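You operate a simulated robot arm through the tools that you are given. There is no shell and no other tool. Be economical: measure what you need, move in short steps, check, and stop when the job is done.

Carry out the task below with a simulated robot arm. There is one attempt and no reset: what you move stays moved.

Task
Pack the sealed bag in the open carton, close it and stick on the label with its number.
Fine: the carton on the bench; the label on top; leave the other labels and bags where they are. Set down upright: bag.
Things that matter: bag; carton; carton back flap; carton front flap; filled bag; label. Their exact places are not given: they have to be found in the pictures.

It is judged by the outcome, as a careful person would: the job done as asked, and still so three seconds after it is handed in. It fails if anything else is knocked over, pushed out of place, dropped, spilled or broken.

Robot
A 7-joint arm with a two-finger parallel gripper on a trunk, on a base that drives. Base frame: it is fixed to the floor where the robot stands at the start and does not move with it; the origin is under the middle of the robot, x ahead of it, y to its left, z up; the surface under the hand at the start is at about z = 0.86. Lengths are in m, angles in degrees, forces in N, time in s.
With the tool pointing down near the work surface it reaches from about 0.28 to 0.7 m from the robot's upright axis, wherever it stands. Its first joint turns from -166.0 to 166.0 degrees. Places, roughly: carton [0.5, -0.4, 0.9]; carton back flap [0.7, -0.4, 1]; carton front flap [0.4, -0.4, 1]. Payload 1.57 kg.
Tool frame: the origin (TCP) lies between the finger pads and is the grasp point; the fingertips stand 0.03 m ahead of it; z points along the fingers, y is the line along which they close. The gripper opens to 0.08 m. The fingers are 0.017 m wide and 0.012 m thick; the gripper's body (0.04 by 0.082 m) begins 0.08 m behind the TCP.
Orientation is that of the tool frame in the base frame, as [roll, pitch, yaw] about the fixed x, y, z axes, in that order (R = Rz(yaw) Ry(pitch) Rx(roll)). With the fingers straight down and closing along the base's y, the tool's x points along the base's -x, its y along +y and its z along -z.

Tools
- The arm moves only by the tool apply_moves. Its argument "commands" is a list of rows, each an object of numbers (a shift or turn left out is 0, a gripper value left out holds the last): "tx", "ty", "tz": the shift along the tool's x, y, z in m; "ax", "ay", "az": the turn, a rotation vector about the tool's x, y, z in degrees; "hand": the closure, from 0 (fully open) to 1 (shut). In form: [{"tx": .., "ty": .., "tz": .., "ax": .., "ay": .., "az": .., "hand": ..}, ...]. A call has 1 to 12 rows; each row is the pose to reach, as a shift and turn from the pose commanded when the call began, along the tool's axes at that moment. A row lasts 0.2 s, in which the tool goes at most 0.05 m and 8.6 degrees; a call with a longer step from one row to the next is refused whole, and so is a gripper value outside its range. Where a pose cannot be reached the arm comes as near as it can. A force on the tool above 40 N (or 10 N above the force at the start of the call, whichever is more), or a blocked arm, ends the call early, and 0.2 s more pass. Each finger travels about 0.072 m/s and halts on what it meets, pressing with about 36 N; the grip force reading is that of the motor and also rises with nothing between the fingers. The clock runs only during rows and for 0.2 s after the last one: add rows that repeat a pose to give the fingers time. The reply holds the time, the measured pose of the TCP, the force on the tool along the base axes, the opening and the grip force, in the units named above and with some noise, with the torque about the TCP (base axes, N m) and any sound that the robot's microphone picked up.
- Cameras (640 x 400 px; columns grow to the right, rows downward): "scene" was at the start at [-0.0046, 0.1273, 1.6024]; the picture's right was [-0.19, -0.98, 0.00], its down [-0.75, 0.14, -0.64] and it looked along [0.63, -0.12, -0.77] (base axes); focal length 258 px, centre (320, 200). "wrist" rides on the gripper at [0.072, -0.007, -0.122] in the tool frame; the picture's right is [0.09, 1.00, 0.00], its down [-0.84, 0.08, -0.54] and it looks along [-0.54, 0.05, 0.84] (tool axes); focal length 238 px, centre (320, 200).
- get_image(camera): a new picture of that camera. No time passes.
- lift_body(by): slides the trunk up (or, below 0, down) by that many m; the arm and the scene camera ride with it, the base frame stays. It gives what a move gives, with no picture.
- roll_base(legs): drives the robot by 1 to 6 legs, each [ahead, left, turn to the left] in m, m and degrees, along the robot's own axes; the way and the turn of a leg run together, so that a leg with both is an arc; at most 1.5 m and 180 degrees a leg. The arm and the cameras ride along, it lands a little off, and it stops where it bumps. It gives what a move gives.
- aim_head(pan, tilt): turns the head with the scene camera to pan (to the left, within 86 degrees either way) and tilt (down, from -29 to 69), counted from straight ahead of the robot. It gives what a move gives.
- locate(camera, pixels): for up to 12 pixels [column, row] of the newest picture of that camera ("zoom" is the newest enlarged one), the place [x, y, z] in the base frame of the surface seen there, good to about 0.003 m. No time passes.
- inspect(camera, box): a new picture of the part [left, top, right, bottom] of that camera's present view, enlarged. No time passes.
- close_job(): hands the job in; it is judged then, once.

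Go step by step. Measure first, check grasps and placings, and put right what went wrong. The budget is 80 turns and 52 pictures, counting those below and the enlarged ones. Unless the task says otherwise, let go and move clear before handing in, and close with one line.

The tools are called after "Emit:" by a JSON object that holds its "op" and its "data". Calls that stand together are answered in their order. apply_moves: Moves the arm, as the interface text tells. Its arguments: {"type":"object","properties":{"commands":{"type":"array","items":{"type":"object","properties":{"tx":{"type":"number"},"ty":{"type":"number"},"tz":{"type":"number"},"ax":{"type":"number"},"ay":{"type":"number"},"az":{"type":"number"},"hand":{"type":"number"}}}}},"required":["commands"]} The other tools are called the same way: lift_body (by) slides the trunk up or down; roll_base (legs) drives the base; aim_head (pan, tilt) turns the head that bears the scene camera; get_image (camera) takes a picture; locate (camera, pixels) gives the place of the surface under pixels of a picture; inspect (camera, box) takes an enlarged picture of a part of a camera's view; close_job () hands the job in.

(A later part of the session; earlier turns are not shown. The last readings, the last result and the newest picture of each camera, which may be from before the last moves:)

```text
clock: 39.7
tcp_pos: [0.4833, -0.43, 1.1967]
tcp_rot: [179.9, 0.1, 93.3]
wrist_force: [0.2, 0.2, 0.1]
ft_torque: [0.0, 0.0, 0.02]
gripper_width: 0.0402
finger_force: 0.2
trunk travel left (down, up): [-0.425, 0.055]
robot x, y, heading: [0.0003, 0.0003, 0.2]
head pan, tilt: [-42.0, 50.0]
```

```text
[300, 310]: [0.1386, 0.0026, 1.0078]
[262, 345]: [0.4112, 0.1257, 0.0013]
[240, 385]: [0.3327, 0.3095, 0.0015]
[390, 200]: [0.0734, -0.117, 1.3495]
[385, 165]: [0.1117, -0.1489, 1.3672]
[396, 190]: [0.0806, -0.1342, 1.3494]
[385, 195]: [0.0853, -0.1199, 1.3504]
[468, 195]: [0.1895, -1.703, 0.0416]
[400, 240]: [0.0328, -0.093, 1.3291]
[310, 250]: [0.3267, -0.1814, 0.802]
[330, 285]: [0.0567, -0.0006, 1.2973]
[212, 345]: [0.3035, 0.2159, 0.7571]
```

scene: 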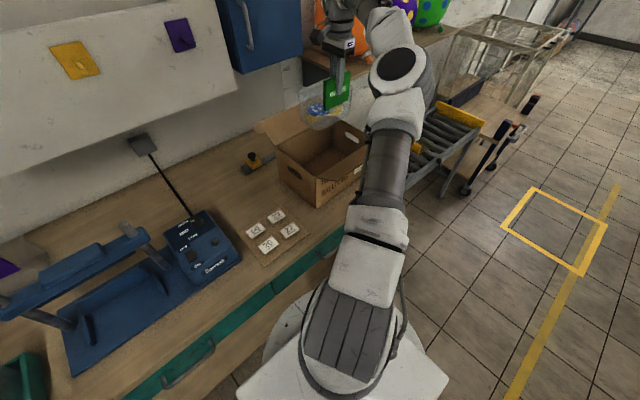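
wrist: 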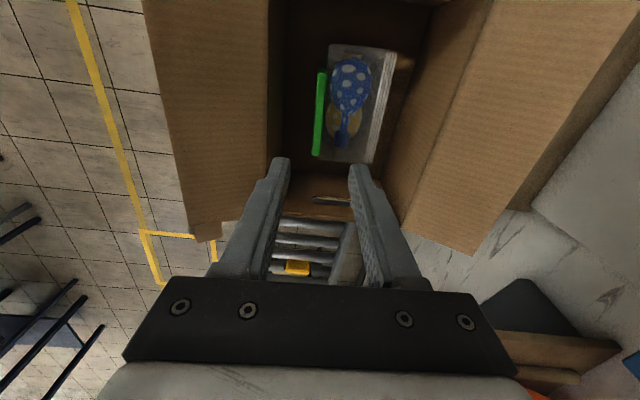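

The bench front is at x≈0.33. I'll swing the arm left and look at the floor to the right before driving that way.

Emit:
{"op": "apply_moves", "data": {"commands": [{"tx": 0.045}, {"tx": 0.09}, {"tx": 0.135}, {"tx": 0.18}, {"tx": 0.225}, {"tx": 0.27}, {"tx": 0.27}]}}

Emit:
{"op": "aim_head", "data": {"pan": -70, "tilt": 55}}

Emit:
{"op": "get_image", "data": {"camera": "scene"}}

```text
clock: 41.3
tcp_pos: [0.4671, -0.1603, 1.1949]
tcp_rot: [180.0, 0.1, 93.2]
wrist_force: [0.2, 0.3, 0.3]
ft_torque: [-0.03, 0.0, 0.04]
gripper_width: 0.04
finger_force: 0.0
trunk travel left (down, up): [-0.425, 0.055]
robot x, y, heading: [0.0025, 0.0016, 0.0]
head pan, tilt: [-42.0, 50.0]
```

```text
clock: 42.3
tcp_pos: [0.4665, -0.1604, 1.1951]
tcp_rot: [-179.9, 0.1, 93.3]
wrist_force: [0.1, 0.6, -0.3]
ft_torque: [0.01, -0.01, 0.02]
gripper_width: 0.0398
finger_force: 0.1
trunk travel left (down, up): [-0.425, 0.055]
robot x, y, heading: [-0.0034, -0.0001, -0.2]
head pan, tilt: [-70.0, 55.0]
```

```text
13 pictures are left
```

scene: 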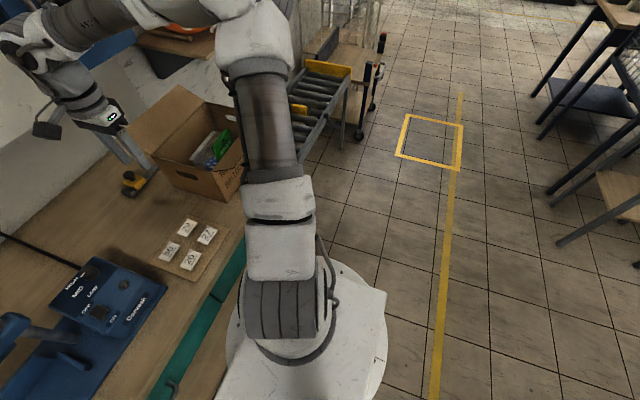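

Emit:
{"op": "locate", "data": {"camera": "scene", "pixels": [[300, 160], [318, 155], [345, 140], [360, 138], [325, 235], [380, 300], [345, 262], [228, 330], [235, 300], [350, 70], [325, 115], [345, 200]]}}

```text
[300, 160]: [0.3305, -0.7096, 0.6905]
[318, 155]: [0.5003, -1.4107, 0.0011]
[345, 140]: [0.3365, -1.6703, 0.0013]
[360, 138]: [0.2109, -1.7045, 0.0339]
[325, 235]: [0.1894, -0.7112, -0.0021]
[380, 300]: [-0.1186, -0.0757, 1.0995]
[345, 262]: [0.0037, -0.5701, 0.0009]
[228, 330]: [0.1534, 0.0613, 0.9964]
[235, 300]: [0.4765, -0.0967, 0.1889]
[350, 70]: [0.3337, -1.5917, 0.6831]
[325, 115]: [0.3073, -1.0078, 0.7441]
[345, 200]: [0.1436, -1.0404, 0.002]
```

The floor to the right is clear (the conveyor edge is at x≥0.31). I'll drive 0.30 m right, keeping my distance from the bench.

Emit:
{"op": "roll_base", "data": {"legs": [[0, -0.3, 0]]}}

Emit:
{"op": "aim_head", "data": {"pan": -8, "tilt": 55}}

```text
clock: 45.1
tcp_pos: [0.4673, -0.4607, 1.1954]
tcp_rot: [180.0, 0.1, 93.1]
wrist_force: [-0.3, -0.6, 0.8]
ft_torque: [-0.01, -0.01, 0.02]
gripper_width: 0.0401
finger_force: 0.1
trunk travel left (down, up): [-0.425, 0.055]
robot x, y, heading: [0.0012, -0.3008, -0.2]
head pan, tilt: [-70.0, 55.0]
```

```text
clock: 46.4
tcp_pos: [0.4671, -0.4596, 1.1942]
tcp_rot: [180.0, 0.1, 93.2]
wrist_force: [-0.6, -1.2, 0.4]
ft_torque: [0.01, -0.03, 0.02]
gripper_width: 0.0402
finger_force: 0.0
trunk travel left (down, up): [-0.425, 0.055]
robot x, y, heading: [0.0001, -0.3018, -0.4]
head pan, tilt: [-8.0, 55.0]
```

I'm at the new stand. Next I'll close the fingers, go outside the front flap to x≈0.285 and down to fingertip z≈1.045.

Emit:
{"op": "apply_moves", "data": {"commands": [{"tx": 0.008, "ty": -0.04, "hand": 1}, {"tx": 0.016, "ty": -0.08, "hand": 1}, {"tx": 0.024, "ty": -0.12, "hand": 1}, {"tx": 0.032, "ty": -0.16, "hand": 1}, {"tx": 0.04, "ty": -0.184, "hand": 1}, {"tx": 0.04, "ty": -0.184, "tz": 0.04, "hand": 1}, {"tx": 0.04, "ty": -0.184, "tz": 0.08, "hand": 1}, {"tx": 0.04, "ty": -0.184, "tz": 0.12, "hand": 1}, {"tx": 0.04, "ty": -0.184, "tz": 0.12, "hand": 1}]}}

```text
clock: 48.4
tcp_pos: [0.2819, -0.4322, 1.0736]
tcp_rot: [179.9, 0.1, 93.3]
wrist_force: [0.4, -0.2, -0.4]
ft_torque: [-0.04, 0.02, 0.01]
gripper_width: 0.0001
finger_force: 21.1
trunk travel left (down, up): [-0.425, 0.055]
robot x, y, heading: [0.0027, -0.2957, -0.1]
head pan, tilt: [-8.0, 55.0]
```

Now I'll sweep +x to fold the front flap over.

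Emit:
{"op": "apply_moves", "data": {"commands": [{"ty": 0.02}, {"ty": 0.04}, {"ty": 0.06}, {"ty": 0.08}, {"ty": 0.1}, {"ty": 0.12}, {"ty": 0.14}, {"ty": 0.16}, {"ty": 0.18}, {"ty": 0.2}, {"ty": 0.215}, {"ty": 0.23}]}}

Emit:
{"op": "get_image", "data": {"camera": "scene"}}

```text
clock: 50.3
tcp_pos: [0.4301, -0.4235, 1.0746]
tcp_rot: [-178.8, 0.4, 93.1]
wrist_force: [-21.7, 1.2, 13.9]
ft_torque: [-0.09, -0.08, -0.15]
gripper_width: 0.0
finger_force: 21.1
trunk travel left (down, up): [-0.425, 0.055]
robot x, y, heading: [-0.0026, -0.3033, 0.2]
head pan, tilt: [-8.0, 55.0]
stopped in row 9: the force on the tool passed its limit at 53 N (the readings are from after the stop); the commanded pose is now the measured one
```

```text
12 pictures are left
```

scene: 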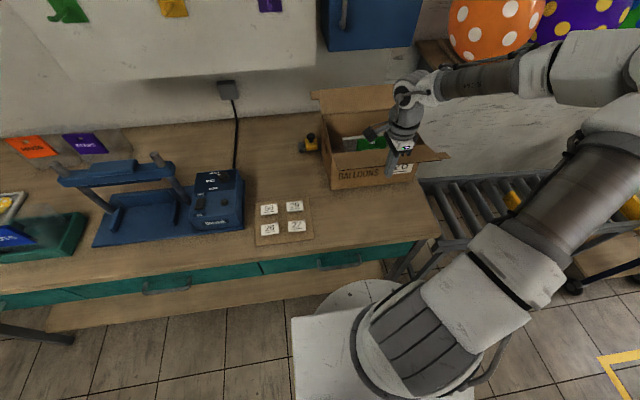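

A white mark with a number shows on the carton's front at (400,168), and the front flap's state is unclear. I'll enlarge.

Emit:
{"op": "inspect", "data": {"camera": "scene", "box": [305, 75, 455, 200]}}

```text
3.20 times, centred on (380, 138) of scene
```

zoom: 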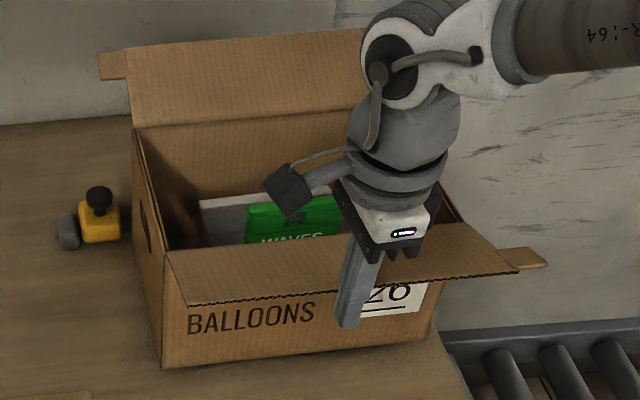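

The carton's own front face is printed "26", which confirms label 26. Now I'll measure where the front flap is.

Emit:
{"op": "locate", "data": {"camera": "zoom", "pixels": [[185, 300], [180, 255], [250, 290], [300, 260], [450, 260], [510, 270], [540, 258], [400, 290], [345, 300], [165, 310], [250, 340], [150, 60]]}}

```text
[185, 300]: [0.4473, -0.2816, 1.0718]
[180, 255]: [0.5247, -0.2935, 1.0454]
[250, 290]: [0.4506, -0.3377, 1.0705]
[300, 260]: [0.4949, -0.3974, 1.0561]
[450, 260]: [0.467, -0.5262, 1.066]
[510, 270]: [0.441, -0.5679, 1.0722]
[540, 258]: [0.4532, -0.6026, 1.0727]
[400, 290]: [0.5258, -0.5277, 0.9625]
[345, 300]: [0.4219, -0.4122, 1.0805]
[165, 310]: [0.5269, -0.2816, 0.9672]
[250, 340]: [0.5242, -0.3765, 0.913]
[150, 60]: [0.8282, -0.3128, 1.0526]
```

The push slid the carton about 0.10 m back: its front is now at x≈0.525 and the flap tip at (0.447, z 1.072). It probably came up against the stop bar behind it. I'll push on gently to see whether the flap folds now that the carton is braced.

Emit:
{"op": "apply_moves", "data": {"commands": [{"ty": 0.007}, {"ty": 0.014}, {"ty": 0.021}, {"ty": 0.028}, {"ty": 0.035}, {"ty": 0.042}, {"ty": 0.049}, {"ty": 0.056}]}}

Emit:
{"op": "inspect", "data": {"camera": "scene", "box": [305, 75, 455, 200]}}

Emit:
{"op": "locate", "data": {"camera": "zoom", "pixels": [[185, 300], [250, 290], [300, 260], [510, 270], [165, 310], [250, 340], [150, 60], [150, 120], [200, 115], [98, 230], [70, 235], [110, 65]]}}

```text
clock: 50.6
tcp_pos: [0.4315, -0.4231, 1.0735]
tcp_rot: [-178.4, 0.2, 92.9]
wrist_force: [-25.9, 2.3, 20.1]
ft_torque: [-0.09, 0.03, -0.15]
gripper_width: 0.0
finger_force: 20.6
trunk travel left (down, up): [-0.425, 0.055]
robot x, y, heading: [-0.0011, -0.3018, -0.3]
head pan, tilt: [-8.0, 55.0]
stopped in row 1: the force on the tool passed its limit at 44 N (the readings are from after the stop); the commanded pose is now the measured one
```

```text
3.20 times, centred on (380, 138) of scene
```

zoom: 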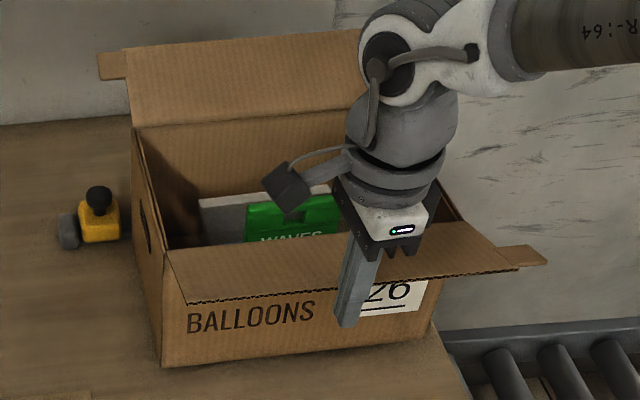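

```text
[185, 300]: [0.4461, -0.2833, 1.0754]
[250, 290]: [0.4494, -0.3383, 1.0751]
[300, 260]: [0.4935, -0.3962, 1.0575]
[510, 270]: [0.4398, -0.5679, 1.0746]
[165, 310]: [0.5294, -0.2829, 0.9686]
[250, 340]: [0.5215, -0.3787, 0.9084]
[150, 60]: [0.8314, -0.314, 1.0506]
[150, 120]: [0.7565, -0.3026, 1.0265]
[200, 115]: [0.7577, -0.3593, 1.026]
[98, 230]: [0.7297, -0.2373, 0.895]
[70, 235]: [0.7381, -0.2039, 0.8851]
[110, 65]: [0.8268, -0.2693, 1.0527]
```

The tool force (−26, +20) lies along the flap: the fingertip's friction has locked its edge. The hinge is at (0.525, z 1.025), so I'll ease off and follow the tip's arc upward instead of pushing straight.

Emit:
{"op": "apply_moves", "data": {"commands": [{"ty": -0.003, "tz": 0}, {"ty": 0.003, "tz": -0.011}, {"ty": 0.015, "tz": -0.023}, {"ty": 0.03, "tz": -0.033}, {"ty": 0.046, "tz": -0.04}, {"ty": 0.063, "tz": -0.045}, {"ty": 0.08, "tz": -0.046}, {"ty": 0.1, "tz": -0.044}, {"ty": 0.12, "tz": -0.036}, {"ty": 0.14, "tz": -0.02}, {"ty": 0.155, "tz": -0.008}, {"ty": 0.17, "tz": 0.0}]}}

Emit:
{"op": "inspect", "data": {"camera": "scene", "box": [305, 75, 455, 200]}}

```text
clock: 51.7
tcp_pos: [0.4605, -0.4236, 1.1081]
tcp_rot: [-178.3, 0.4, 92.8]
wrist_force: [-19.2, 0.2, 15.2]
ft_torque: [0.02, -0.28, -0.19]
gripper_width: 0.0002
finger_force: 21.8
trunk travel left (down, up): [-0.425, 0.055]
robot x, y, heading: [0.0006, -0.3026, -0.1]
head pan, tilt: [-8.0, 55.0]
stopped in row 5: the force on the tool passed its limit at 46 N (the readings are from after the stop); the commanded pose is now the measured one
```

```text
3.20 times, centred on (380, 138) of scene
```

zoom: 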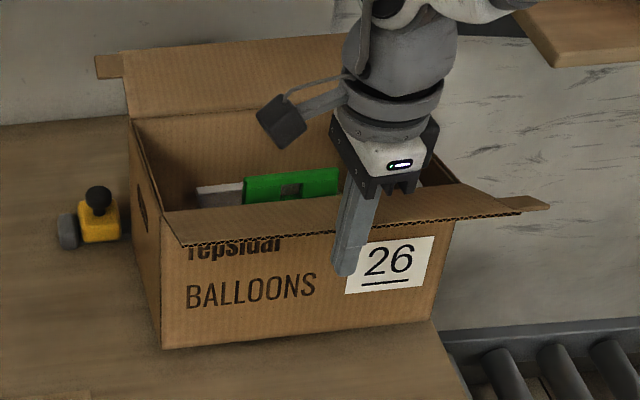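

The flap has risen, and the "26" print is now fully visible. I'll re-measure the flap tip and hinge to follow the arc better.

Emit:
{"op": "locate", "data": {"camera": "zoom", "pixels": [[185, 240], [250, 233], [320, 227], [510, 210], [170, 215], [250, 250], [250, 300], [145, 110], [200, 110], [130, 50], [440, 300], [155, 160]]}}

```text
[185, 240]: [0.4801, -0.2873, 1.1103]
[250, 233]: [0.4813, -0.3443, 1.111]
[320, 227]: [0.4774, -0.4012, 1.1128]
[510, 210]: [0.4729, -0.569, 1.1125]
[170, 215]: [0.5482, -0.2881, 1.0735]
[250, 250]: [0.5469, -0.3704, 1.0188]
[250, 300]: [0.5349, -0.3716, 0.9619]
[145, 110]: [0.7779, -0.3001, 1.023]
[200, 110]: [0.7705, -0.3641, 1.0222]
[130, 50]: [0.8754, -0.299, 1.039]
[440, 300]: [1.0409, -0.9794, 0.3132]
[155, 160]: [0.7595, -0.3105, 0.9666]
```

The hinge is now at (0.548, 1.025) and the tip at (0.477, 1.112), so the flap is about 0.112 long at 51°. I'll unload first, then follow the corrected arc over the top and down.

Emit:
{"op": "apply_moves", "data": {"commands": [{"ty": -0.004, "tz": -0.003}, {"ty": 0.003, "tz": -0.01}, {"ty": 0.011, "tz": -0.015}, {"ty": 0.03, "tz": -0.023}, {"ty": 0.049, "tz": -0.028}, {"ty": 0.069, "tz": -0.03}, {"ty": 0.09, "tz": -0.028}, {"ty": 0.11, "tz": -0.021}, {"ty": 0.13, "tz": -0.006}, {"ty": 0.15, "tz": 0.01}, {"ty": 0.165, "tz": 0.022}, {"ty": 0.165, "tz": 0.022}]}}

```text
clock: 52.6
tcp_pos: [0.4798, -0.4234, 1.127]
tcp_rot: [-178.0, 0.7, 92.8]
wrist_force: [-18.2, 0.1, 17.4]
ft_torque: [0.19, -0.34, -0.19]
gripper_width: 0.0
finger_force: 21.4
trunk travel left (down, up): [-0.425, 0.055]
robot x, y, heading: [-0.0035, -0.3009, -0.2]
head pan, tilt: [-8.0, 55.0]
stopped in row 4: the force on the tool passed its limit at 46 N (the readings are from after the stop); the commanded pose is now the measured one
```

The load is still axial (tool pushed up and out). I'll keep the finger sliding slightly upward relative to the flap edge so that friction helps.

Emit:
{"op": "apply_moves", "data": {"commands": [{"ty": -0.002, "tz": -0.008}, {"ty": 0.008, "tz": -0.016}, {"ty": 0.02, "tz": -0.022}, {"ty": 0.035, "tz": -0.027}, {"ty": 0.05, "tz": -0.03}, {"ty": 0.067, "tz": -0.03}, {"ty": 0.087, "tz": -0.026}, {"ty": 0.107, "tz": -0.015}, {"ty": 0.127, "tz": 0.0}, {"ty": 0.147, "tz": 0.015}, {"ty": 0.165, "tz": 0.03}, {"ty": 0.165, "tz": 0.03}]}}

Emit:
{"op": "inspect", "data": {"camera": "scene", "box": [305, 65, 465, 200]}}

```text
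clock: 53.6
tcp_pos: [0.5119, -0.4223, 1.1545]
tcp_rot: [-178.0, 0.9, 92.5]
wrist_force: [-16.9, -1.2, 20.7]
ft_torque: [0.18, -0.35, -0.12]
gripper_width: 0.0001
finger_force: 21.9
trunk travel left (down, up): [-0.425, 0.055]
robot x, y, heading: [0.0015, -0.3032, -0.1]
head pan, tilt: [-8.0, 55.0]
stopped in row 5: the force on the tool passed its limit at 46 N (the readings are from after the stop); the commanded pose is now the measured one
```

```text
2.96 times, centred on (385, 132) of scene
```

zoom: 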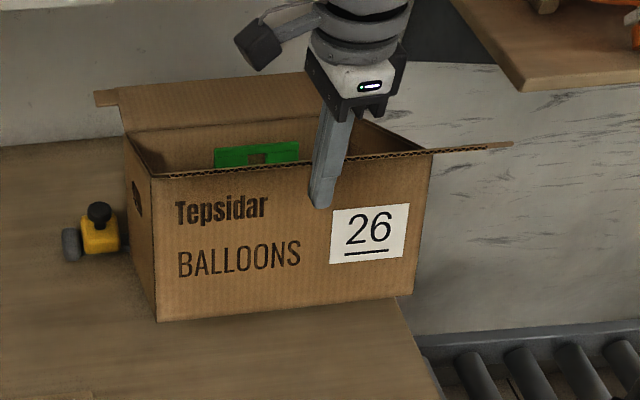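

Emit:
{"op": "locate", "data": {"camera": "zoom", "pixels": [[220, 172], [290, 165], [400, 155], [490, 147], [160, 180], [220, 200], [220, 300], [160, 310], [135, 130], [250, 115], [115, 95], [225, 155]]}}

```text
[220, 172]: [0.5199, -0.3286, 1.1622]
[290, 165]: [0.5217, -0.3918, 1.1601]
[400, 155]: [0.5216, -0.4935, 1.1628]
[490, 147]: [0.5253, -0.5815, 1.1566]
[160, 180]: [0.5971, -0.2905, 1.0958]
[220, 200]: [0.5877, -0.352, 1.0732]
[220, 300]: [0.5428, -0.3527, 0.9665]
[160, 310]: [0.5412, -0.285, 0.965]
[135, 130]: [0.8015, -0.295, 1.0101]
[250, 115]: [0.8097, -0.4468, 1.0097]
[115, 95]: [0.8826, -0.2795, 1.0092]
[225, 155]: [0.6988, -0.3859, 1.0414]
```

The rims show the carton is tipped about 22° back (front rim z≈1.096, back rim z≈1.010). The flap swings freely, but it locked like a strut against the vertical finger. I'll lower it back slowly, then lift the flap from underneath instead.

Emit:
{"op": "apply_moves", "data": {"commands": [{"ty": -0.004, "tz": 0.007}, {"ty": -0.008, "tz": 0.014}, {"ty": -0.013, "tz": 0.021}, {"ty": -0.018, "tz": 0.028}, {"ty": -0.024, "tz": 0.035}, {"ty": -0.031, "tz": 0.042}, {"ty": -0.038, "tz": 0.049}, {"ty": -0.046, "tz": 0.056}, {"ty": -0.054, "tz": 0.063}, {"ty": -0.062, "tz": 0.07}, {"ty": -0.07, "tz": 0.077}, {"ty": -0.077, "tz": 0.082}]}}

```text
clock: 54.1
tcp_pos: [0.5056, -0.4226, 1.1504]
tcp_rot: [-177.7, 1.0, 92.5]
wrist_force: [-16.9, 0.8, 18.8]
ft_torque: [0.26, -0.37, -0.18]
gripper_width: 0.0001
finger_force: 21.8
trunk travel left (down, up): [-0.425, 0.055]
robot x, y, heading: [-0.0032, -0.2984, -0.2]
head pan, tilt: [-8.0, 55.0]
stopped in row 2: the force on the tool passed its limit at 43 N (the readings are from after the stop); the commanded pose is now the measured one
```

Going down loaded it more, because the carton pivots about its back bottom edge near (0.745, 0.862). I'll follow that arc, mostly backwards.

Emit:
{"op": "apply_moves", "data": {"commands": [{"ty": -0.0095, "tz": 0.007}, {"ty": -0.0188, "tz": 0.014}, {"ty": -0.0275, "tz": 0.0215}, {"ty": -0.036, "tz": 0.029}, {"ty": -0.045, "tz": 0.038}, {"ty": -0.054, "tz": 0.048}, {"ty": -0.0625, "tz": 0.058}, {"ty": -0.071, "tz": 0.068}, {"ty": -0.079, "tz": 0.078}, {"ty": -0.087, "tz": 0.088}, {"ty": -0.095, "tz": 0.098}, {"ty": -0.115, "tz": 0.098}]}}

Emit:
{"op": "get_image", "data": {"camera": "scene"}}

```text
clock: 56.7
tcp_pos: [0.3905, -0.4311, 1.0549]
tcp_rot: [-177.7, 0.9, 92.6]
wrist_force: [-0.3, -0.3, -0.4]
ft_torque: [-0.01, 0.01, 0.04]
gripper_width: 0.0
finger_force: 21.5
trunk travel left (down, up): [-0.425, 0.055]
robot x, y, heading: [-0.0058, -0.3057, 0.0]
head pan, tilt: [-8.0, 55.0]
```

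```text
7 pictures are left
```

scene: 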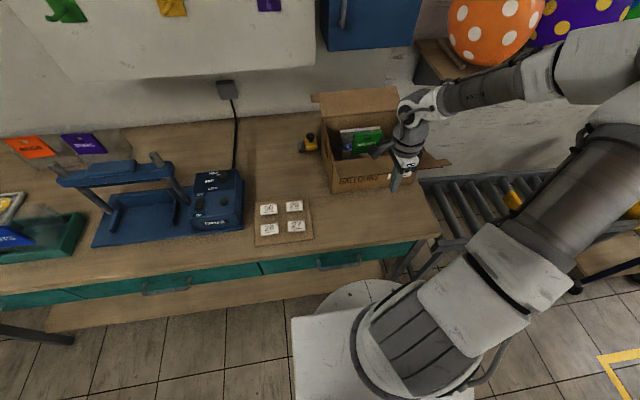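

The carton is level again with the bag still upright inside. I'll measure the flaps and rim.

Emit:
{"op": "locate", "data": {"camera": "scene", "pixels": [[340, 176], [345, 172], [350, 165], [375, 170], [375, 175], [345, 185], [372, 188], [440, 161], [328, 115], [375, 108], [313, 97], [385, 92]]}}

```text
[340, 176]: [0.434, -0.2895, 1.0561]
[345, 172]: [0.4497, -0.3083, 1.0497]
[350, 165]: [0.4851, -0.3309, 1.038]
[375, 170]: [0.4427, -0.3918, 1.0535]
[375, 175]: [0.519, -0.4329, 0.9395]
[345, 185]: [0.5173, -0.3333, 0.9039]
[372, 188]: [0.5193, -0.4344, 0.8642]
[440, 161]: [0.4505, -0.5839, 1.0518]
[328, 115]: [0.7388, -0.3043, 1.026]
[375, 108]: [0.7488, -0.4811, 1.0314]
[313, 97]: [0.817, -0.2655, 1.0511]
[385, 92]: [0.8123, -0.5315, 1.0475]
```

The flap now runs from the hinge (0.52, 1.028) to a tip at (0.425, 1.06). I'll hook it from the carton's left side with the fingers nearly horizontal along −y, which can lift and fold it without locking. First I'll raise, swing to y≈−0.18 and tilt.

Emit:
{"op": "apply_moves", "data": {"commands": [{"tz": -0.05}, {"tz": -0.1}, {"tz": -0.15}, {"tx": 0.028, "ty": 0.007, "tz": -0.15, "ay": -8.33}, {"tx": 0.056, "ty": 0.014, "tz": -0.15, "ay": -16.67}, {"tx": 0.084, "ty": 0.021, "tz": -0.15, "ay": -25}, {"tx": 0.112, "ty": 0.028, "tz": -0.15, "ay": -33.3}, {"tx": 0.14, "ty": 0.035, "tz": -0.15, "ay": -41.67}, {"tx": 0.168, "ty": 0.042, "tz": -0.15, "ay": -50}, {"tx": 0.196, "ty": 0.05, "tz": -0.15, "ay": -58.3}, {"tx": 0.224, "ty": 0.06, "tz": -0.15, "ay": -66.67}, {"tx": 0.25, "ty": 0.075, "tz": -0.15, "ay": -75}]}}

```text
clock: 59.3
tcp_pos: [0.4612, -0.1733, 1.1993]
tcp_rot: [-170.9, 75.9, 101.5]
wrist_force: [0.4, 0.4, 0.4]
ft_torque: [-0.03, 0.04, -0.01]
gripper_width: 0.0
finger_force: 21.2
trunk travel left (down, up): [-0.425, 0.055]
robot x, y, heading: [-0.0003, -0.2981, -0.3]
head pan, tilt: [-8.0, 55.0]
```

The tilt is as planned, with fingers along (0.04, −0.97, −0.24). I'll lower to z≈1.015 beside the carton, then slide under the flap.

Emit:
{"op": "apply_moves", "data": {"commands": [{"tx": 0.04, "tz": 0.01}, {"tx": 0.08, "tz": 0.02}, {"tx": 0.12, "tz": 0.03}, {"tx": 0.16, "tz": 0.04}, {"tx": 0.178, "ty": 0.001, "tz": 0.044}, {"tx": 0.178, "ty": 0.001, "tz": 0.044}]}}

Emit:
{"op": "apply_moves", "data": {"commands": [{"tx": -0.0095, "ty": -0.002, "tz": 0.039}, {"tx": -0.019, "ty": -0.004, "tz": 0.0775}, {"tx": -0.0285, "ty": -0.006, "tz": 0.115}, {"tx": -0.0375, "ty": -0.007, "tz": 0.152}, {"tx": -0.0375, "ty": -0.007, "tz": 0.152}]}}

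Emit:
{"op": "inspect", "data": {"camera": "scene", "box": [285, 75, 455, 205]}}

```text
clock: 60.7
tcp_pos: [0.4546, -0.1744, 1.0124]
tcp_rot: [-170.6, 75.7, 101.9]
wrist_force: [-0.3, -0.3, 0.8]
ft_torque: [0.0, 0.0, -0.01]
gripper_width: 0.0002
finger_force: 20.8
trunk travel left (down, up): [-0.425, 0.055]
robot x, y, heading: [-0.0022, -0.301, -0.1]
head pan, tilt: [-8.0, 55.0]
```

```text
clock: 61.9
tcp_pos: [0.4547, -0.3314, 1.0114]
tcp_rot: [-170.6, 75.7, 101.8]
wrist_force: [-0.4, -0.1, -0.7]
ft_torque: [-0.01, 0.04, -0.01]
gripper_width: 0.0001
finger_force: 21.1
trunk travel left (down, up): [-0.425, 0.055]
robot x, y, heading: [-0.0027, -0.2992, -0.1]
head pan, tilt: [-8.0, 55.0]
```

```text
3.08 times, centred on (370, 140) of scene
```

zoom: 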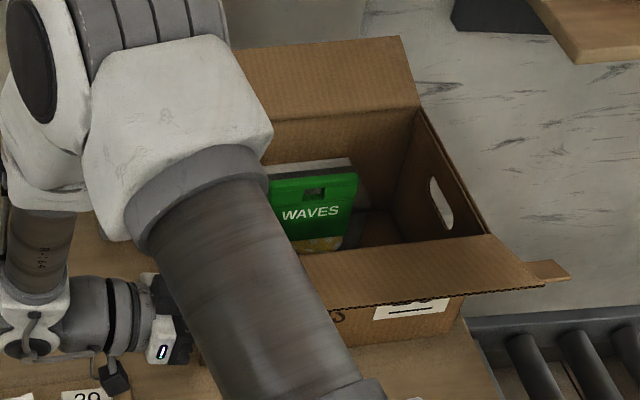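

The hand is under the flap with no contact and the carton undisturbed. Now I'll lift and carry the flap over its hinge.

Emit:
{"op": "apply_moves", "data": {"commands": [{"tx": -0.0291, "ty": -0.0012, "tz": -0.0072}, {"tx": -0.0583, "ty": 0.0007, "tz": -0.0143}, {"tx": -0.0783, "ty": 0.0119, "tz": -0.0187}, {"tx": -0.0907, "ty": 0.0264, "tz": -0.021}, {"tx": -0.0975, "ty": 0.0461, "tz": -0.0217}, {"tx": -0.0985, "ty": 0.0661, "tz": -0.021}, {"tx": -0.0936, "ty": 0.0863, "tz": -0.0188}, {"tx": -0.0848, "ty": 0.1046, "tz": -0.0158}, {"tx": -0.072, "ty": 0.1221, "tz": -0.0118}, {"tx": -0.0581, "ty": 0.1357, "tz": -0.0078}, {"tx": -0.046, "ty": 0.1462, "tz": -0.0043}, {"tx": -0.0386, "ty": 0.1535, "tz": -0.0021}]}}

Emit:
{"op": "inspect", "data": {"camera": "scene", "box": [285, 75, 455, 205]}}

```text
clock: 64.5
tcp_pos: [0.6101, -0.3309, 1.0447]
tcp_rot: [-170.7, 75.7, 101.7]
wrist_force: [0.1, -0.5, 0.1]
ft_torque: [0.01, 0.02, 0.02]
gripper_width: 0.0
finger_force: 21.2
trunk travel left (down, up): [-0.425, 0.055]
robot x, y, heading: [0.0003, -0.3025, -0.2]
head pan, tilt: [-8.0, 55.0]
```

```text
3.08 times, centred on (370, 140) of scene
```

zoom: 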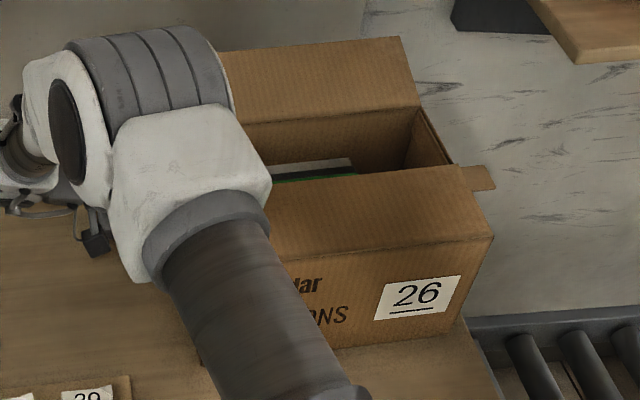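

The front flap is folded shut with no load on it, and the "26" print is visible. For the back flap I'd like the carton back near its first place, so I'll withdraw upward, straighten the tool, then pinch the left wall's top edge and draw the carton back.

Emit:
{"op": "apply_moves", "data": {"commands": [{"tx": -0.0485, "ty": -0.002, "tz": -0.012}, {"tx": -0.097, "ty": -0.004, "tz": -0.024}, {"tx": -0.1455, "ty": -0.0058, "tz": -0.036}, {"tx": -0.142, "ty": -0.005, "tz": -0.049, "ay": 8.3}, {"tx": -0.139, "ty": -0.0045, "tz": -0.062, "ay": 16.7}, {"tx": -0.136, "ty": -0.004, "tz": -0.075, "ay": 25}, {"tx": -0.133, "ty": -0.003, "tz": -0.088, "ay": 33.3}, {"tx": -0.13, "ty": -0.0025, "tz": -0.101, "ay": 41.7}, {"tx": -0.127, "ty": -0.002, "tz": -0.114, "ay": 50}, {"tx": -0.124, "ty": -0.0015, "tz": -0.127, "ay": 58.3}, {"tx": -0.121, "ty": -0.001, "tz": -0.14, "ay": 66.7}, {"tx": -0.117, "ty": 0, "tz": -0.152, "ay": 75}]}}

Emit:
{"op": "apply_moves", "data": {"commands": [{"az": -8.5, "hand": 0.6}, {"az": -17, "hand": 0.6}, {"az": -25.5, "hand": 0.6}, {"az": -34, "hand": 0.6}, {"az": -42.5, "hand": 0.6}, {"az": -51, "hand": 0.6}, {"az": -59.5, "hand": 0.6}, {"az": -68, "hand": 0.6}, {"az": -76.5, "hand": 0.6}, {"az": -85, "hand": 0.6}, {"az": -90, "hand": 0.6}, {"az": -90, "hand": 0.6}]}}

Emit:
{"op": "get_image", "data": {"camera": "scene"}}

```text
clock: 67.1
tcp_pos: [0.6097, -0.2116, 1.1947]
tcp_rot: [-177.8, 0.6, 92.7]
wrist_force: [-0.2, -0.7, -0.5]
ft_torque: [-0.02, 0.0, -0.02]
gripper_width: 0.0
finger_force: 21.6
trunk travel left (down, up): [-0.425, 0.055]
robot x, y, heading: [-0.0029, -0.3001, -0.4]
head pan, tilt: [-8.0, 55.0]
```

```text
clock: 69.7
tcp_pos: [0.6094, -0.2124, 1.1942]
tcp_rot: [-179.0, -2.4, -177.4]
wrist_force: [-0.5, 0.6, -0.9]
ft_torque: [0.05, -0.01, -0.02]
gripper_width: 0.0322
finger_force: 0.1
trunk travel left (down, up): [-0.425, 0.055]
robot x, y, heading: [-0.0018, -0.2988, -0.0]
head pan, tilt: [-8.0, 55.0]
```

```text
4 pictures are left
```

scene: 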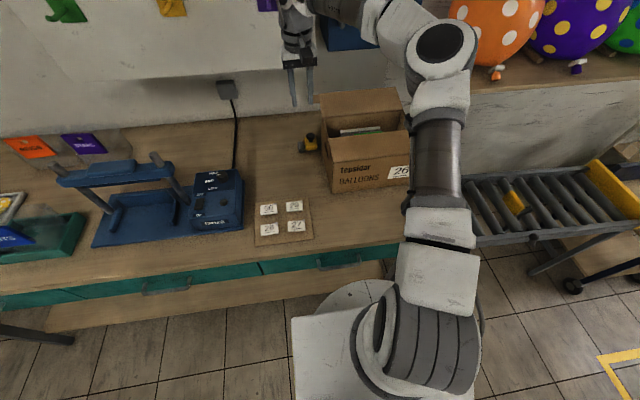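

The front flap is closed and stays so. I'll measure the left wall edge, the back flap and all four labels in this picture.

Emit:
{"op": "locate", "data": {"camera": "scene", "pixels": [[324, 125], [326, 135], [327, 145], [330, 162], [408, 152], [365, 145], [326, 116], [404, 108], [320, 97], [399, 89], [312, 97], [323, 150]]}}

Emit:
{"op": "locate", "data": {"camera": "scene", "pixels": [[267, 230], [261, 227], [272, 226], [262, 235], [274, 233], [296, 226], [268, 209], [294, 206], [256, 243], [312, 233], [260, 230], [275, 230]]}}

```text
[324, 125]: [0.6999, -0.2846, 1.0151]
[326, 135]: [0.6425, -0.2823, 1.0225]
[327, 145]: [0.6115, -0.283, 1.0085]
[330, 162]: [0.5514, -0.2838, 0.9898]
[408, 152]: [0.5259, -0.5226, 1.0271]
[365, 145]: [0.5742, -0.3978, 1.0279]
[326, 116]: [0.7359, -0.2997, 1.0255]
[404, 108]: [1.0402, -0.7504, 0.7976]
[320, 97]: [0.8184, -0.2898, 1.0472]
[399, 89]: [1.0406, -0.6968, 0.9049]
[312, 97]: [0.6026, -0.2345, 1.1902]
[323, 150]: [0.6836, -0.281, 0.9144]
```

```text
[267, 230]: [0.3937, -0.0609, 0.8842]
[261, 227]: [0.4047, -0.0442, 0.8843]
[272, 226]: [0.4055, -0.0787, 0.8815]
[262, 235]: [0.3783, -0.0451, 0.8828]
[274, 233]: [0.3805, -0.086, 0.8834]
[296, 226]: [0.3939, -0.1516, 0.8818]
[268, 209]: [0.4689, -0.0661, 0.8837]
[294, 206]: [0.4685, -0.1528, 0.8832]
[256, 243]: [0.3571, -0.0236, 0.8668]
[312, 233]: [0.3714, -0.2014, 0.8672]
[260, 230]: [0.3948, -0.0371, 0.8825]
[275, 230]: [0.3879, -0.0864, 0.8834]
```

The left wall's outer face is at y≈−0.282 and its top at z≈1.023; the back hinge is at x≈0.745. I'll pinch the wall at x≈0.685.

Emit:
{"op": "apply_moves", "data": {"commands": [{"tx": -0.036, "ty": -0.036, "tz": -0.002, "hand": 0.6}, {"tx": -0.072, "ty": -0.07, "tz": -0.003, "hand": 0.6}, {"tx": -0.0735, "ty": -0.0745, "tz": 0.04, "hand": 0.6}, {"tx": -0.075, "ty": -0.0742, "tz": 0.08, "hand": 0.6}, {"tx": -0.077, "ty": -0.0738, "tz": 0.12, "hand": 0.6}, {"tx": -0.079, "ty": -0.0735, "tz": 0.155, "hand": 0.6}, {"tx": -0.0806, "ty": -0.0732, "tz": 0.186, "hand": 0.6}, {"tx": -0.0806, "ty": -0.0732, "tz": 0.186, "hand": 1}, {"tx": -0.0806, "ty": -0.0732, "tz": 0.186, "hand": 1}, {"tx": -0.0806, "ty": -0.0732, "tz": 0.186, "hand": 1}]}}

```text
refused: row 1 steps farther than a row can; nothing moved
```

Emit:
{"op": "apply_moves", "data": {"commands": [{"tx": -0.025, "ty": -0.025, "hand": 0.6}, {"tx": -0.05, "ty": -0.05, "hand": 0.6}, {"tx": -0.073, "ty": -0.0745, "hand": 0.6}, {"tx": -0.0735, "ty": -0.0745, "tz": 0.04, "hand": 0.6}, {"tx": -0.075, "ty": -0.0742, "tz": 0.08, "hand": 0.6}, {"tx": -0.077, "ty": -0.0738, "tz": 0.12, "hand": 0.6}, {"tx": -0.079, "ty": -0.0735, "tz": 0.155, "hand": 0.6}, {"tx": -0.0806, "ty": -0.0732, "tz": 0.186, "hand": 0.6}, {"tx": -0.0806, "ty": -0.0732, "tz": 0.186, "hand": 1}, {"tx": -0.0806, "ty": -0.0732, "tz": 0.186, "hand": 1}, {"tx": -0.0806, "ty": -0.0732, "tz": 0.186, "hand": 1}]}}

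```text
clock: 72.1
tcp_pos: [0.6858, -0.2844, 1.0069]
tcp_rot: [-179.1, -2.5, -177.4]
wrist_force: [-2.3, 2.1, -0.2]
ft_torque: [0.56, 0.15, -0.44]
gripper_width: 0.0043
finger_force: 24.4
trunk travel left (down, up): [-0.425, 0.055]
robot x, y, heading: [-0.0025, -0.3008, -0.1]
head pan, tilt: [-8.0, 55.0]
```

The wall is pinched (4.3 mm). I'll drag the carton 0.115 m back toward the robot slowly.

Emit:
{"op": "apply_moves", "data": {"commands": [{"tx": 0.008, "ty": 0.0004, "tz": 0.0003}, {"tx": 0.02, "ty": 0.001, "tz": 0.0008}, {"tx": 0.032, "ty": 0.0015, "tz": 0.0013}, {"tx": 0.044, "ty": 0.002, "tz": 0.0018}, {"tx": 0.056, "ty": 0.0025, "tz": 0.0023}, {"tx": 0.068, "ty": 0.003, "tz": 0.0028}, {"tx": 0.08, "ty": 0.0036, "tz": 0.0033}, {"tx": 0.092, "ty": 0.0042, "tz": 0.0038}, {"tx": 0.104, "ty": 0.0047, "tz": 0.0043}, {"tx": 0.115, "ty": 0.0052, "tz": 0.0048}, {"tx": 0.115, "ty": 0.0052, "tz": 0.0048}]}}

```text
clock: 74.5
tcp_pos: [0.5716, -0.2846, 1.0069]
tcp_rot: [-179.1, -2.3, -177.3]
wrist_force: [-0.3, 0.0, -2.2]
ft_torque: [0.29, -0.08, -0.02]
gripper_width: 0.0037
finger_force: 25.4
trunk travel left (down, up): [-0.425, 0.055]
robot x, y, heading: [-0.0017, -0.3009, -0.0]
head pan, tilt: [-8.0, 55.0]
```

The pad opening is steady, so the wall stayed aligned and the carton came along. I'll release and rise, then drive left to y≈−0.08 for the back flap and the labels.

Emit:
{"op": "apply_moves", "data": {"commands": [{"hand": 0.6}, {"hand": 0.6}, {"tz": -0.04, "hand": 0.6}, {"tz": -0.08, "hand": 0.6}, {"tz": -0.12, "hand": 0.6}, {"tz": -0.16, "hand": 0.6}, {"tz": -0.2, "hand": 0.6}]}}

Emit:
{"op": "roll_base", "data": {"legs": [[0, 0.2, 0]]}}

Emit:
{"op": "aim_head", "data": {"pan": -25, "tilt": 52}}

Emit:
{"op": "get_image", "data": {"camera": "scene"}}

```text
clock: 76.1
tcp_pos: [0.5782, -0.2816, 1.207]
tcp_rot: [-179.1, -2.2, -177.4]
wrist_force: [0.3, 0.5, 0.4]
ft_torque: [0.03, -0.02, -0.03]
gripper_width: 0.0318
finger_force: 0.1
trunk travel left (down, up): [-0.425, 0.055]
robot x, y, heading: [-0.0011, -0.2964, -0.2]
head pan, tilt: [-8.0, 55.0]
```

```text
clock: 78.2
tcp_pos: [0.5807, -0.0814, 1.2068]
tcp_rot: [-179.1, -2.3, -177.5]
wrist_force: [0.2, 0.1, -0.2]
ft_torque: [0.02, 0.01, -0.04]
gripper_width: 0.0317
finger_force: 0.1
trunk travel left (down, up): [-0.425, 0.055]
robot x, y, heading: [-0.001, -0.1016, 0.2]
head pan, tilt: [-8.0, 55.0]
```

```text
clock: 79.0
tcp_pos: [0.5795, -0.0809, 1.2057]
tcp_rot: [-179.1, -2.3, -177.4]
wrist_force: [-0.1, 0.1, -0.3]
ft_torque: [0.01, -0.02, -0.04]
gripper_width: 0.0319
finger_force: 0.0
trunk travel left (down, up): [-0.425, 0.055]
robot x, y, heading: [0.002, -0.1007, -0.1]
head pan, tilt: [-25.0, 52.0]
```

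```text
3 pictures are left
```

scene: 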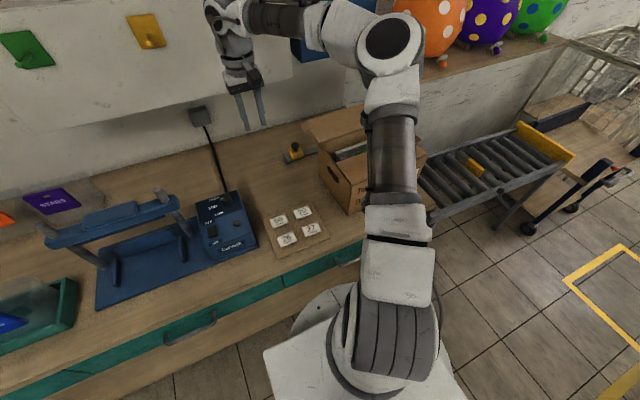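

Emit:
{"op": "locate", "data": {"camera": "scene", "pixels": [[320, 145], [325, 158], [345, 183], [350, 195], [322, 150], [360, 130], [303, 122], [320, 115], [360, 105], [358, 170], [335, 165], [362, 143]]}}

Emit:
{"op": "locate", "data": {"camera": "scene", "pixels": [[287, 238], [280, 236], [283, 243], [293, 234], [297, 240], [278, 241], [288, 233], [288, 245], [294, 243], [281, 234], [308, 229], [278, 221]]}}

```text
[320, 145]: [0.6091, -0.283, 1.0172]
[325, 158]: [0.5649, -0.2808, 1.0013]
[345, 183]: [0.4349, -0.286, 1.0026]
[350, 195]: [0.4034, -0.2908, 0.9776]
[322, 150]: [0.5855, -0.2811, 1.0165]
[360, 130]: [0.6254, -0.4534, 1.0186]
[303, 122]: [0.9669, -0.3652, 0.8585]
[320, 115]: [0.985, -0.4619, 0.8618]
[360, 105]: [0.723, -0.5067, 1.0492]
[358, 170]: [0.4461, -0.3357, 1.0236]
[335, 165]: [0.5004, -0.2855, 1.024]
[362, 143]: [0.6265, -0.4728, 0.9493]
```

```text
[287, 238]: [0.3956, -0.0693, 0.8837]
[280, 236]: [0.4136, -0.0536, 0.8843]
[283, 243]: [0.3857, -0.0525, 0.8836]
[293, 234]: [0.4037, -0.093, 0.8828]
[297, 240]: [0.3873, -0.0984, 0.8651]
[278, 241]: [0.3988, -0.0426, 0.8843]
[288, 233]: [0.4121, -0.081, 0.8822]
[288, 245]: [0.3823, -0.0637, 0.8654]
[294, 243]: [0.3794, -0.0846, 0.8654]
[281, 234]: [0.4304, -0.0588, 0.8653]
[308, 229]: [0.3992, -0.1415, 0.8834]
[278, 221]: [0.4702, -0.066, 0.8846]
```

The carton is back near its first place (front x≈0.40, back hinge x≈0.628), and its back flap tip is at about (0.723, 1.05). I'll tilt the hand to point along −y and move out toward the back flap, still high.

Emit:
{"op": "apply_moves", "data": {"commands": [{"tx": -0.01, "ty": -0.006, "ax": 8.33, "hand": 1}, {"tx": -0.02, "ty": -0.012, "ax": 16.7, "hand": 1}, {"tx": -0.03, "ty": -0.018, "ax": 25, "hand": 1}, {"tx": -0.04, "ty": -0.024, "ax": 33.3, "hand": 1}, {"tx": -0.05, "ty": -0.03, "ax": 41.7, "hand": 1}, {"tx": -0.06, "ty": -0.036, "ax": 50, "hand": 1}, {"tx": -0.07, "ty": -0.042, "ax": 58.3, "hand": 1}, {"tx": -0.09, "ty": -0.048, "ax": 66.7, "hand": 1}, {"tx": -0.11, "ty": -0.05, "ax": 75, "hand": 1}, {"tx": -0.11, "ty": -0.05, "ax": 75, "hand": 1}]}}

```text
clock: 81.2
tcp_pos: [0.6926, -0.1268, 1.2033]
tcp_rot: [-104.0, -2.3, -177.3]
wrist_force: [0.1, 0.9, 0.4]
ft_torque: [0.0, 0.05, 0.0]
gripper_width: 0.0
finger_force: 21.7
trunk travel left (down, up): [-0.425, 0.055]
robot x, y, heading: [-0.0022, -0.1007, -0.4]
head pan, tilt: [-25.0, 52.0]
```

This pose is reachable. I'll lower beside the carton, then slide the fingers under the back flap.

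Emit:
{"op": "apply_moves", "data": {"commands": [{"tx": -0.002, "ty": 0.04, "tz": 0.01}, {"tx": -0.004, "ty": 0.08, "tz": 0.02}, {"tx": -0.007, "ty": 0.12, "tz": 0.03}, {"tx": -0.009, "ty": 0.16, "tz": 0.04}, {"tx": -0.0108, "ty": 0.19, "tz": 0.0474}, {"tx": -0.0108, "ty": 0.19, "tz": 0.0474}]}}

Emit:
{"op": "apply_moves", "data": {"commands": [{"tx": 0.0019, "ty": -0.0098, "tz": 0.0395}, {"tx": 0.0038, "ty": -0.0196, "tz": 0.079}, {"tx": 0.0058, "ty": -0.0294, "tz": 0.1186}, {"tx": 0.0077, "ty": -0.0392, "tz": 0.158}, {"tx": 0.0096, "ty": -0.049, "tz": 0.1977}, {"tx": 0.0096, "ty": -0.049, "tz": 0.1977}]}}

```text
clock: 82.6
tcp_pos: [0.6801, -0.129, 1.009]
tcp_rot: [-104.1, -2.3, -177.4]
wrist_force: [0.5, 0.8, 0.3]
ft_torque: [-0.05, -0.01, -0.01]
gripper_width: 0.0
finger_force: 21.5
out of reach, approached as far as the arm can: row 4, 5, 6
trunk travel left (down, up): [-0.425, 0.055]
robot x, y, heading: [0.0005, -0.1, -0.2]
head pan, tilt: [-25.0, 52.0]
```

```text
clock: 84.0
tcp_pos: [0.6769, -0.3326, 1.0086]
tcp_rot: [-104.1, -2.3, -177.4]
wrist_force: [-0.1, -0.1, 0.9]
ft_torque: [-0.01, -0.02, -0.01]
gripper_width: 0.0
finger_force: 20.9
trunk travel left (down, up): [-0.425, 0.055]
robot x, y, heading: [-0.001, -0.0988, -0.2]
head pan, tilt: [-25.0, 52.0]
```

The fingers are under the back flap at x≈0.677 with no contact force. I'll lift and carry it over its hinge toward −x.

Emit:
{"op": "apply_moves", "data": {"commands": [{"tx": 0.0012, "ty": -0.0291, "tz": -0.0073}, {"tx": 0.0044, "ty": -0.058, "tz": -0.0146}, {"tx": 0.0152, "ty": -0.0769, "tz": -0.0198}, {"tx": 0.0326, "ty": -0.0877, "tz": -0.0233}, {"tx": 0.0528, "ty": -0.0925, "tz": -0.0255}, {"tx": 0.0727, "ty": -0.0905, "tz": -0.026}, {"tx": 0.0924, "ty": -0.0828, "tz": -0.025}, {"tx": 0.108, "ty": -0.0723, "tz": -0.0231}, {"tx": 0.1214, "ty": -0.059, "tz": -0.0205}, {"tx": 0.1309, "ty": -0.0468, "tz": -0.018}, {"tx": 0.1386, "ty": -0.0377, "tz": -0.0161}, {"tx": 0.1404, "ty": -0.0338, "tz": -0.0152}]}}

```text
clock: 86.6
tcp_pos: [0.5401, -0.3315, 1.0506]
tcp_rot: [-104.1, -2.3, -177.4]
wrist_force: [-0.9, 0.2, -0.2]
ft_torque: [-0.03, -0.01, 0.02]
gripper_width: 0.0001
finger_force: 21.4
trunk travel left (down, up): [-0.425, 0.055]
robot x, y, heading: [-0.0025, -0.1036, -0.1]
head pan, tilt: [-25.0, 52.0]
```

The back flap went over with no residual load. I'll withdraw up, straighten, open the hand and hover beside label 26 (centre ≈ (0.396, −0.064)).

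Emit:
{"op": "apply_moves", "data": {"commands": [{"tx": 0.0016, "ty": -0.0388, "tz": -0.0097}, {"tx": 0.0032, "ty": -0.0775, "tz": -0.0193}, {"tx": 0.0048, "ty": -0.1163, "tz": -0.029}, {"tx": 0.0168, "ty": -0.1087, "tz": -0.0575, "ax": -8.33}, {"tx": 0.0287, "ty": -0.1011, "tz": -0.086, "ax": -16.7}, {"tx": 0.0407, "ty": -0.0935, "tz": -0.1144, "ax": -25}, {"tx": 0.0526, "ty": -0.0859, "tz": -0.1429, "ax": -33.3}, {"tx": 0.0646, "ty": -0.0783, "tz": -0.1714, "ax": -41.7, "hand": 0}, {"tx": 0.0765, "ty": -0.0707, "tz": -0.1999, "ax": -50, "hand": 0}, {"tx": 0.0885, "ty": -0.0631, "tz": -0.2283, "ax": -58.3, "hand": 0}, {"tx": 0.1004, "ty": -0.0555, "tz": -0.2568, "ax": -66.7, "hand": 0}, {"tx": 0.1124, "ty": -0.0479, "tz": -0.2853, "ax": -75, "hand": 0}]}}

Emit:
{"op": "get_image", "data": {"camera": "wrist"}}

```text
clock: 89.2
tcp_pos: [0.4188, -0.0734, 1.1729]
tcp_rot: [-179.2, -2.3, -177.5]
wrist_force: [-0.3, -0.8, 0.3]
ft_torque: [0.01, -0.01, 0.02]
gripper_width: 0.0798
finger_force: 0.0
trunk travel left (down, up): [-0.425, 0.055]
robot x, y, heading: [0.0015, -0.0997, 0.0]
head pan, tilt: [-25.0, 52.0]
```

```text
2 pictures are left
```

wrist: 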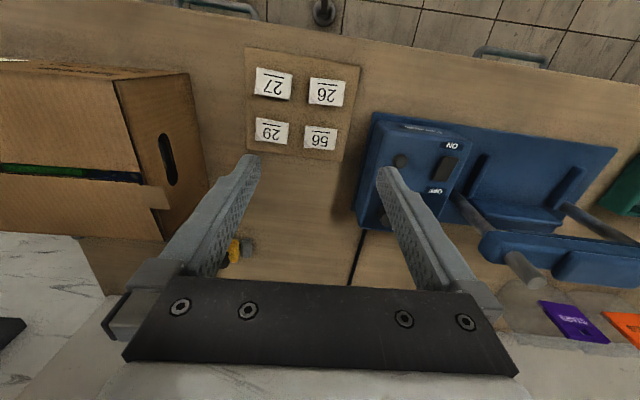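

Both flaps are down, with a narrow gap at row ~173 showing the green card. I'll measure the flap heights and label 26 at (327,92).

Emit:
{"op": "locate", "data": {"camera": "wrist", "pixels": [[60, 85], [60, 130], [60, 158], [20, 160], [60, 183], [60, 210], [60, 230], [100, 187], [140, 188], [160, 197], [110, 85], [125, 170]]}}

Emit:
{"op": "locate", "data": {"camera": "wrist", "pixels": [[311, 80], [343, 83], [341, 104], [309, 102], [327, 92], [312, 104], [336, 106], [345, 95], [273, 83], [321, 136], [350, 68], [289, 90]]}}

```text
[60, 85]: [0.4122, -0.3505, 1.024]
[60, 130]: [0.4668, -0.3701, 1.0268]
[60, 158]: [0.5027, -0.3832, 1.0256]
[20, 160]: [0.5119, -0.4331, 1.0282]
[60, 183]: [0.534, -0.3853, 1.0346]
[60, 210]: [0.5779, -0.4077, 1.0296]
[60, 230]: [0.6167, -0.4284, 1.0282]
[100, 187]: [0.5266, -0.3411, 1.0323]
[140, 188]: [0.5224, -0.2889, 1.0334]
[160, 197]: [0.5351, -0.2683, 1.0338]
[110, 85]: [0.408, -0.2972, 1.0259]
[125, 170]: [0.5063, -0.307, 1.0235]
```

```text
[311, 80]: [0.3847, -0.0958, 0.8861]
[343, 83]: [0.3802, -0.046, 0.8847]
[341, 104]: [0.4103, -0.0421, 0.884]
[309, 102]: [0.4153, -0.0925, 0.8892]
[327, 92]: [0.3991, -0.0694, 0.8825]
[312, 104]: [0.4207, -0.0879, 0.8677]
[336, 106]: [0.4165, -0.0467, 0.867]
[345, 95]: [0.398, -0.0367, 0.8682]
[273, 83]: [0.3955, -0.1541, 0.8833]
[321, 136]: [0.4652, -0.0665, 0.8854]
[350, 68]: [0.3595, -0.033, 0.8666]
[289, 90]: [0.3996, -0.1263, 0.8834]
```

The flaps lie flat (z≈1.025–1.034). Label 26 spans about 0.03 × 0.05 m at (0.398, −0.069), top z≈0.884. I'll align and descend above it, with the fingers opened just enough to miss its neighbours.

Emit:
{"op": "apply_moves", "data": {"commands": [{"tx": 0.002, "ty": 0.002, "tz": 0.04, "ay": -2.3, "az": -2.5, "hand": 0.19}, {"tx": 0.004, "ty": 0.004, "tz": 0.08, "ay": -2.3, "az": -2.5, "hand": 0.19}, {"tx": 0.006, "ty": 0.006, "tz": 0.12, "ay": -2.3, "az": -2.5, "hand": 0.19}, {"tx": 0.008, "ty": 0.008, "tz": 0.16, "ay": -2.3, "az": -2.5, "hand": 0.19}, {"tx": 0.01, "ty": 0.009, "tz": 0.2, "ay": -2.3, "az": -2.5, "hand": 0.19}, {"tx": 0.0105, "ty": 0.01, "tz": 0.225, "ay": -2.3, "az": -2.5, "hand": 0.19}, {"tx": 0.0105, "ty": 0.01, "tz": 0.225, "ay": -2.3, "az": -2.5, "hand": 0.19}]}}

```text
clock: 90.8
tcp_pos: [0.4002, -0.0673, 0.9471]
tcp_rot: [-179.2, -0.2, -174.9]
wrist_force: [-0.2, -0.4, 0.6]
ft_torque: [-0.01, 0.03, 0.01]
gripper_width: 0.0646
finger_force: 0.1
trunk travel left (down, up): [-0.425, 0.055]
robot x, y, heading: [-0.0002, -0.1018, -0.3]
head pan, tilt: [-25.0, 52.0]
```

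Positioned at (0.400, −0.067). I'll descend 40 mm and close on the label's ends.

Emit:
{"op": "apply_moves", "data": {"commands": [{"tz": 0.015, "tx": 0.001, "ty": -0.001}, {"tz": 0.03, "tx": 0.001, "ty": -0.001}, {"tz": 0.04, "tx": 0.001, "ty": -0.001}, {"tz": 0.04, "tx": 0.001, "ty": -0.001, "hand": 0.6}, {"tz": 0.04, "tx": 0.001, "ty": -0.001, "hand": 0.6}, {"tz": 0.04, "tx": 0.001, "ty": -0.001, "hand": 0.6}]}}

```text
clock: 92.2
tcp_pos: [0.3995, -0.0688, 0.9079]
tcp_rot: [-179.2, -0.1, -174.9]
wrist_force: [-0.2, 0.4, 0.8]
ft_torque: [0.01, -0.02, -0.05]
gripper_width: 0.0525
finger_force: 36.0
trunk travel left (down, up): [-0.425, 0.055]
robot x, y, heading: [-0.0014, -0.099, -0.3]
head pan, tilt: [-25.0, 52.0]
```

The label is held between the fingers at 52.5 mm. I'll lift it gently.

Emit:
{"op": "apply_moves", "data": {"commands": [{"tz": -0.005}, {"tz": -0.015}, {"tz": -0.03}, {"tz": -0.07}, {"tz": -0.11}, {"tz": -0.15}, {"tz": -0.19}, {"tz": -0.23}, {"tz": -0.23}]}}

Emit:
{"op": "get_image", "data": {"camera": "wrist"}}

```text
clock: 94.2
tcp_pos: [0.3985, -0.0664, 1.1385]
tcp_rot: [-179.3, -0.1, -174.8]
wrist_force: [0.4, -0.4, 0.2]
ft_torque: [-0.01, 0.0, 0.0]
gripper_width: 0.0524
finger_force: 35.9
trunk travel left (down, up): [-0.425, 0.055]
robot x, y, heading: [-0.0021, -0.1, -0.2]
head pan, tilt: [-25.0, 52.0]
```

```text
1 pictures are left
```

wrist: 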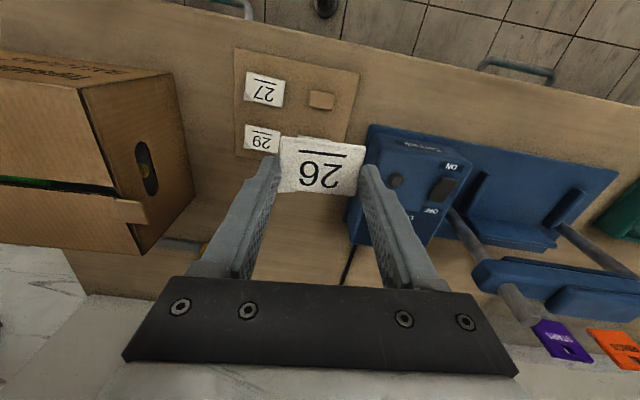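

Label 26 is in hand; its pedestal block stays on the sheet with the others undisturbed. I'll carry it over the front flap, to about (0.45, −0.42).

Emit:
{"op": "apply_moves", "data": {"commands": [{"tx": -0.002, "ty": -0.04}, {"tx": -0.0043, "ty": -0.08}, {"tx": -0.0065, "ty": -0.12}, {"tx": -0.0086, "ty": -0.16}, {"tx": -0.0108, "ty": -0.2}, {"tx": -0.013, "ty": -0.24}, {"tx": -0.015, "ty": -0.28}, {"tx": -0.0173, "ty": -0.32}, {"tx": -0.0193, "ty": -0.357, "az": 3}, {"tx": -0.0193, "ty": -0.357, "tz": 0.03, "az": 3}, {"tx": -0.0193, "ty": -0.357, "tz": 0.06, "az": 3}, {"tx": -0.0193, "ty": -0.357, "tz": 0.073, "az": 3}]}}

```text
clock: 96.8
tcp_pos: [0.4517, -0.4211, 1.071]
tcp_rot: [-179.1, 0.0, -177.8]
wrist_force: [-0.4, -0.4, -0.2]
ft_torque: [0.05, 0.0, -0.01]
gripper_width: 0.0524
finger_force: 36.1
trunk travel left (down, up): [-0.425, 0.055]
robot x, y, heading: [-0.0061, -0.1002, 0.0]
head pan, tilt: [-25.0, 52.0]
```

I'm now 15 mm above expected contact. I'll creep down until I feel it.

Emit:
{"op": "apply_moves", "data": {"commands": [{"tz": 0.004}, {"tz": 0.008}, {"tz": 0.011}, {"tz": 0.013}, {"tz": 0.013}]}}

```text
clock: 98.0
tcp_pos: [0.4504, -0.4206, 1.0574]
tcp_rot: [-179.2, 0.0, -177.8]
wrist_force: [0.6, 0.4, 0.2]
ft_torque: [-0.03, 0.01, 0.01]
gripper_width: 0.0527
finger_force: 35.4
trunk travel left (down, up): [-0.425, 0.055]
robot x, y, heading: [-0.0012, -0.1018, -0.3]
head pan, tilt: [-25.0, 52.0]
```

Emit:
{"op": "apply_moves", "data": {"commands": [{"tz": 0.001}, {"tz": 0.002}, {"tz": 0.003}, {"tz": 0.003}]}}

```text
clock: 99.0
tcp_pos: [0.4512, -0.42, 1.0542]
tcp_rot: [-179.1, 0.0, -177.9]
wrist_force: [-1.5, -0.3, 6.1]
ft_torque: [0.16, 0.06, 0.07]
gripper_width: 0.0526
finger_force: 35.8
trunk travel left (down, up): [-0.425, 0.055]
robot x, y, heading: [-0.0033, -0.1008, -0.2]
head pan, tilt: [-25.0, 52.0]
```

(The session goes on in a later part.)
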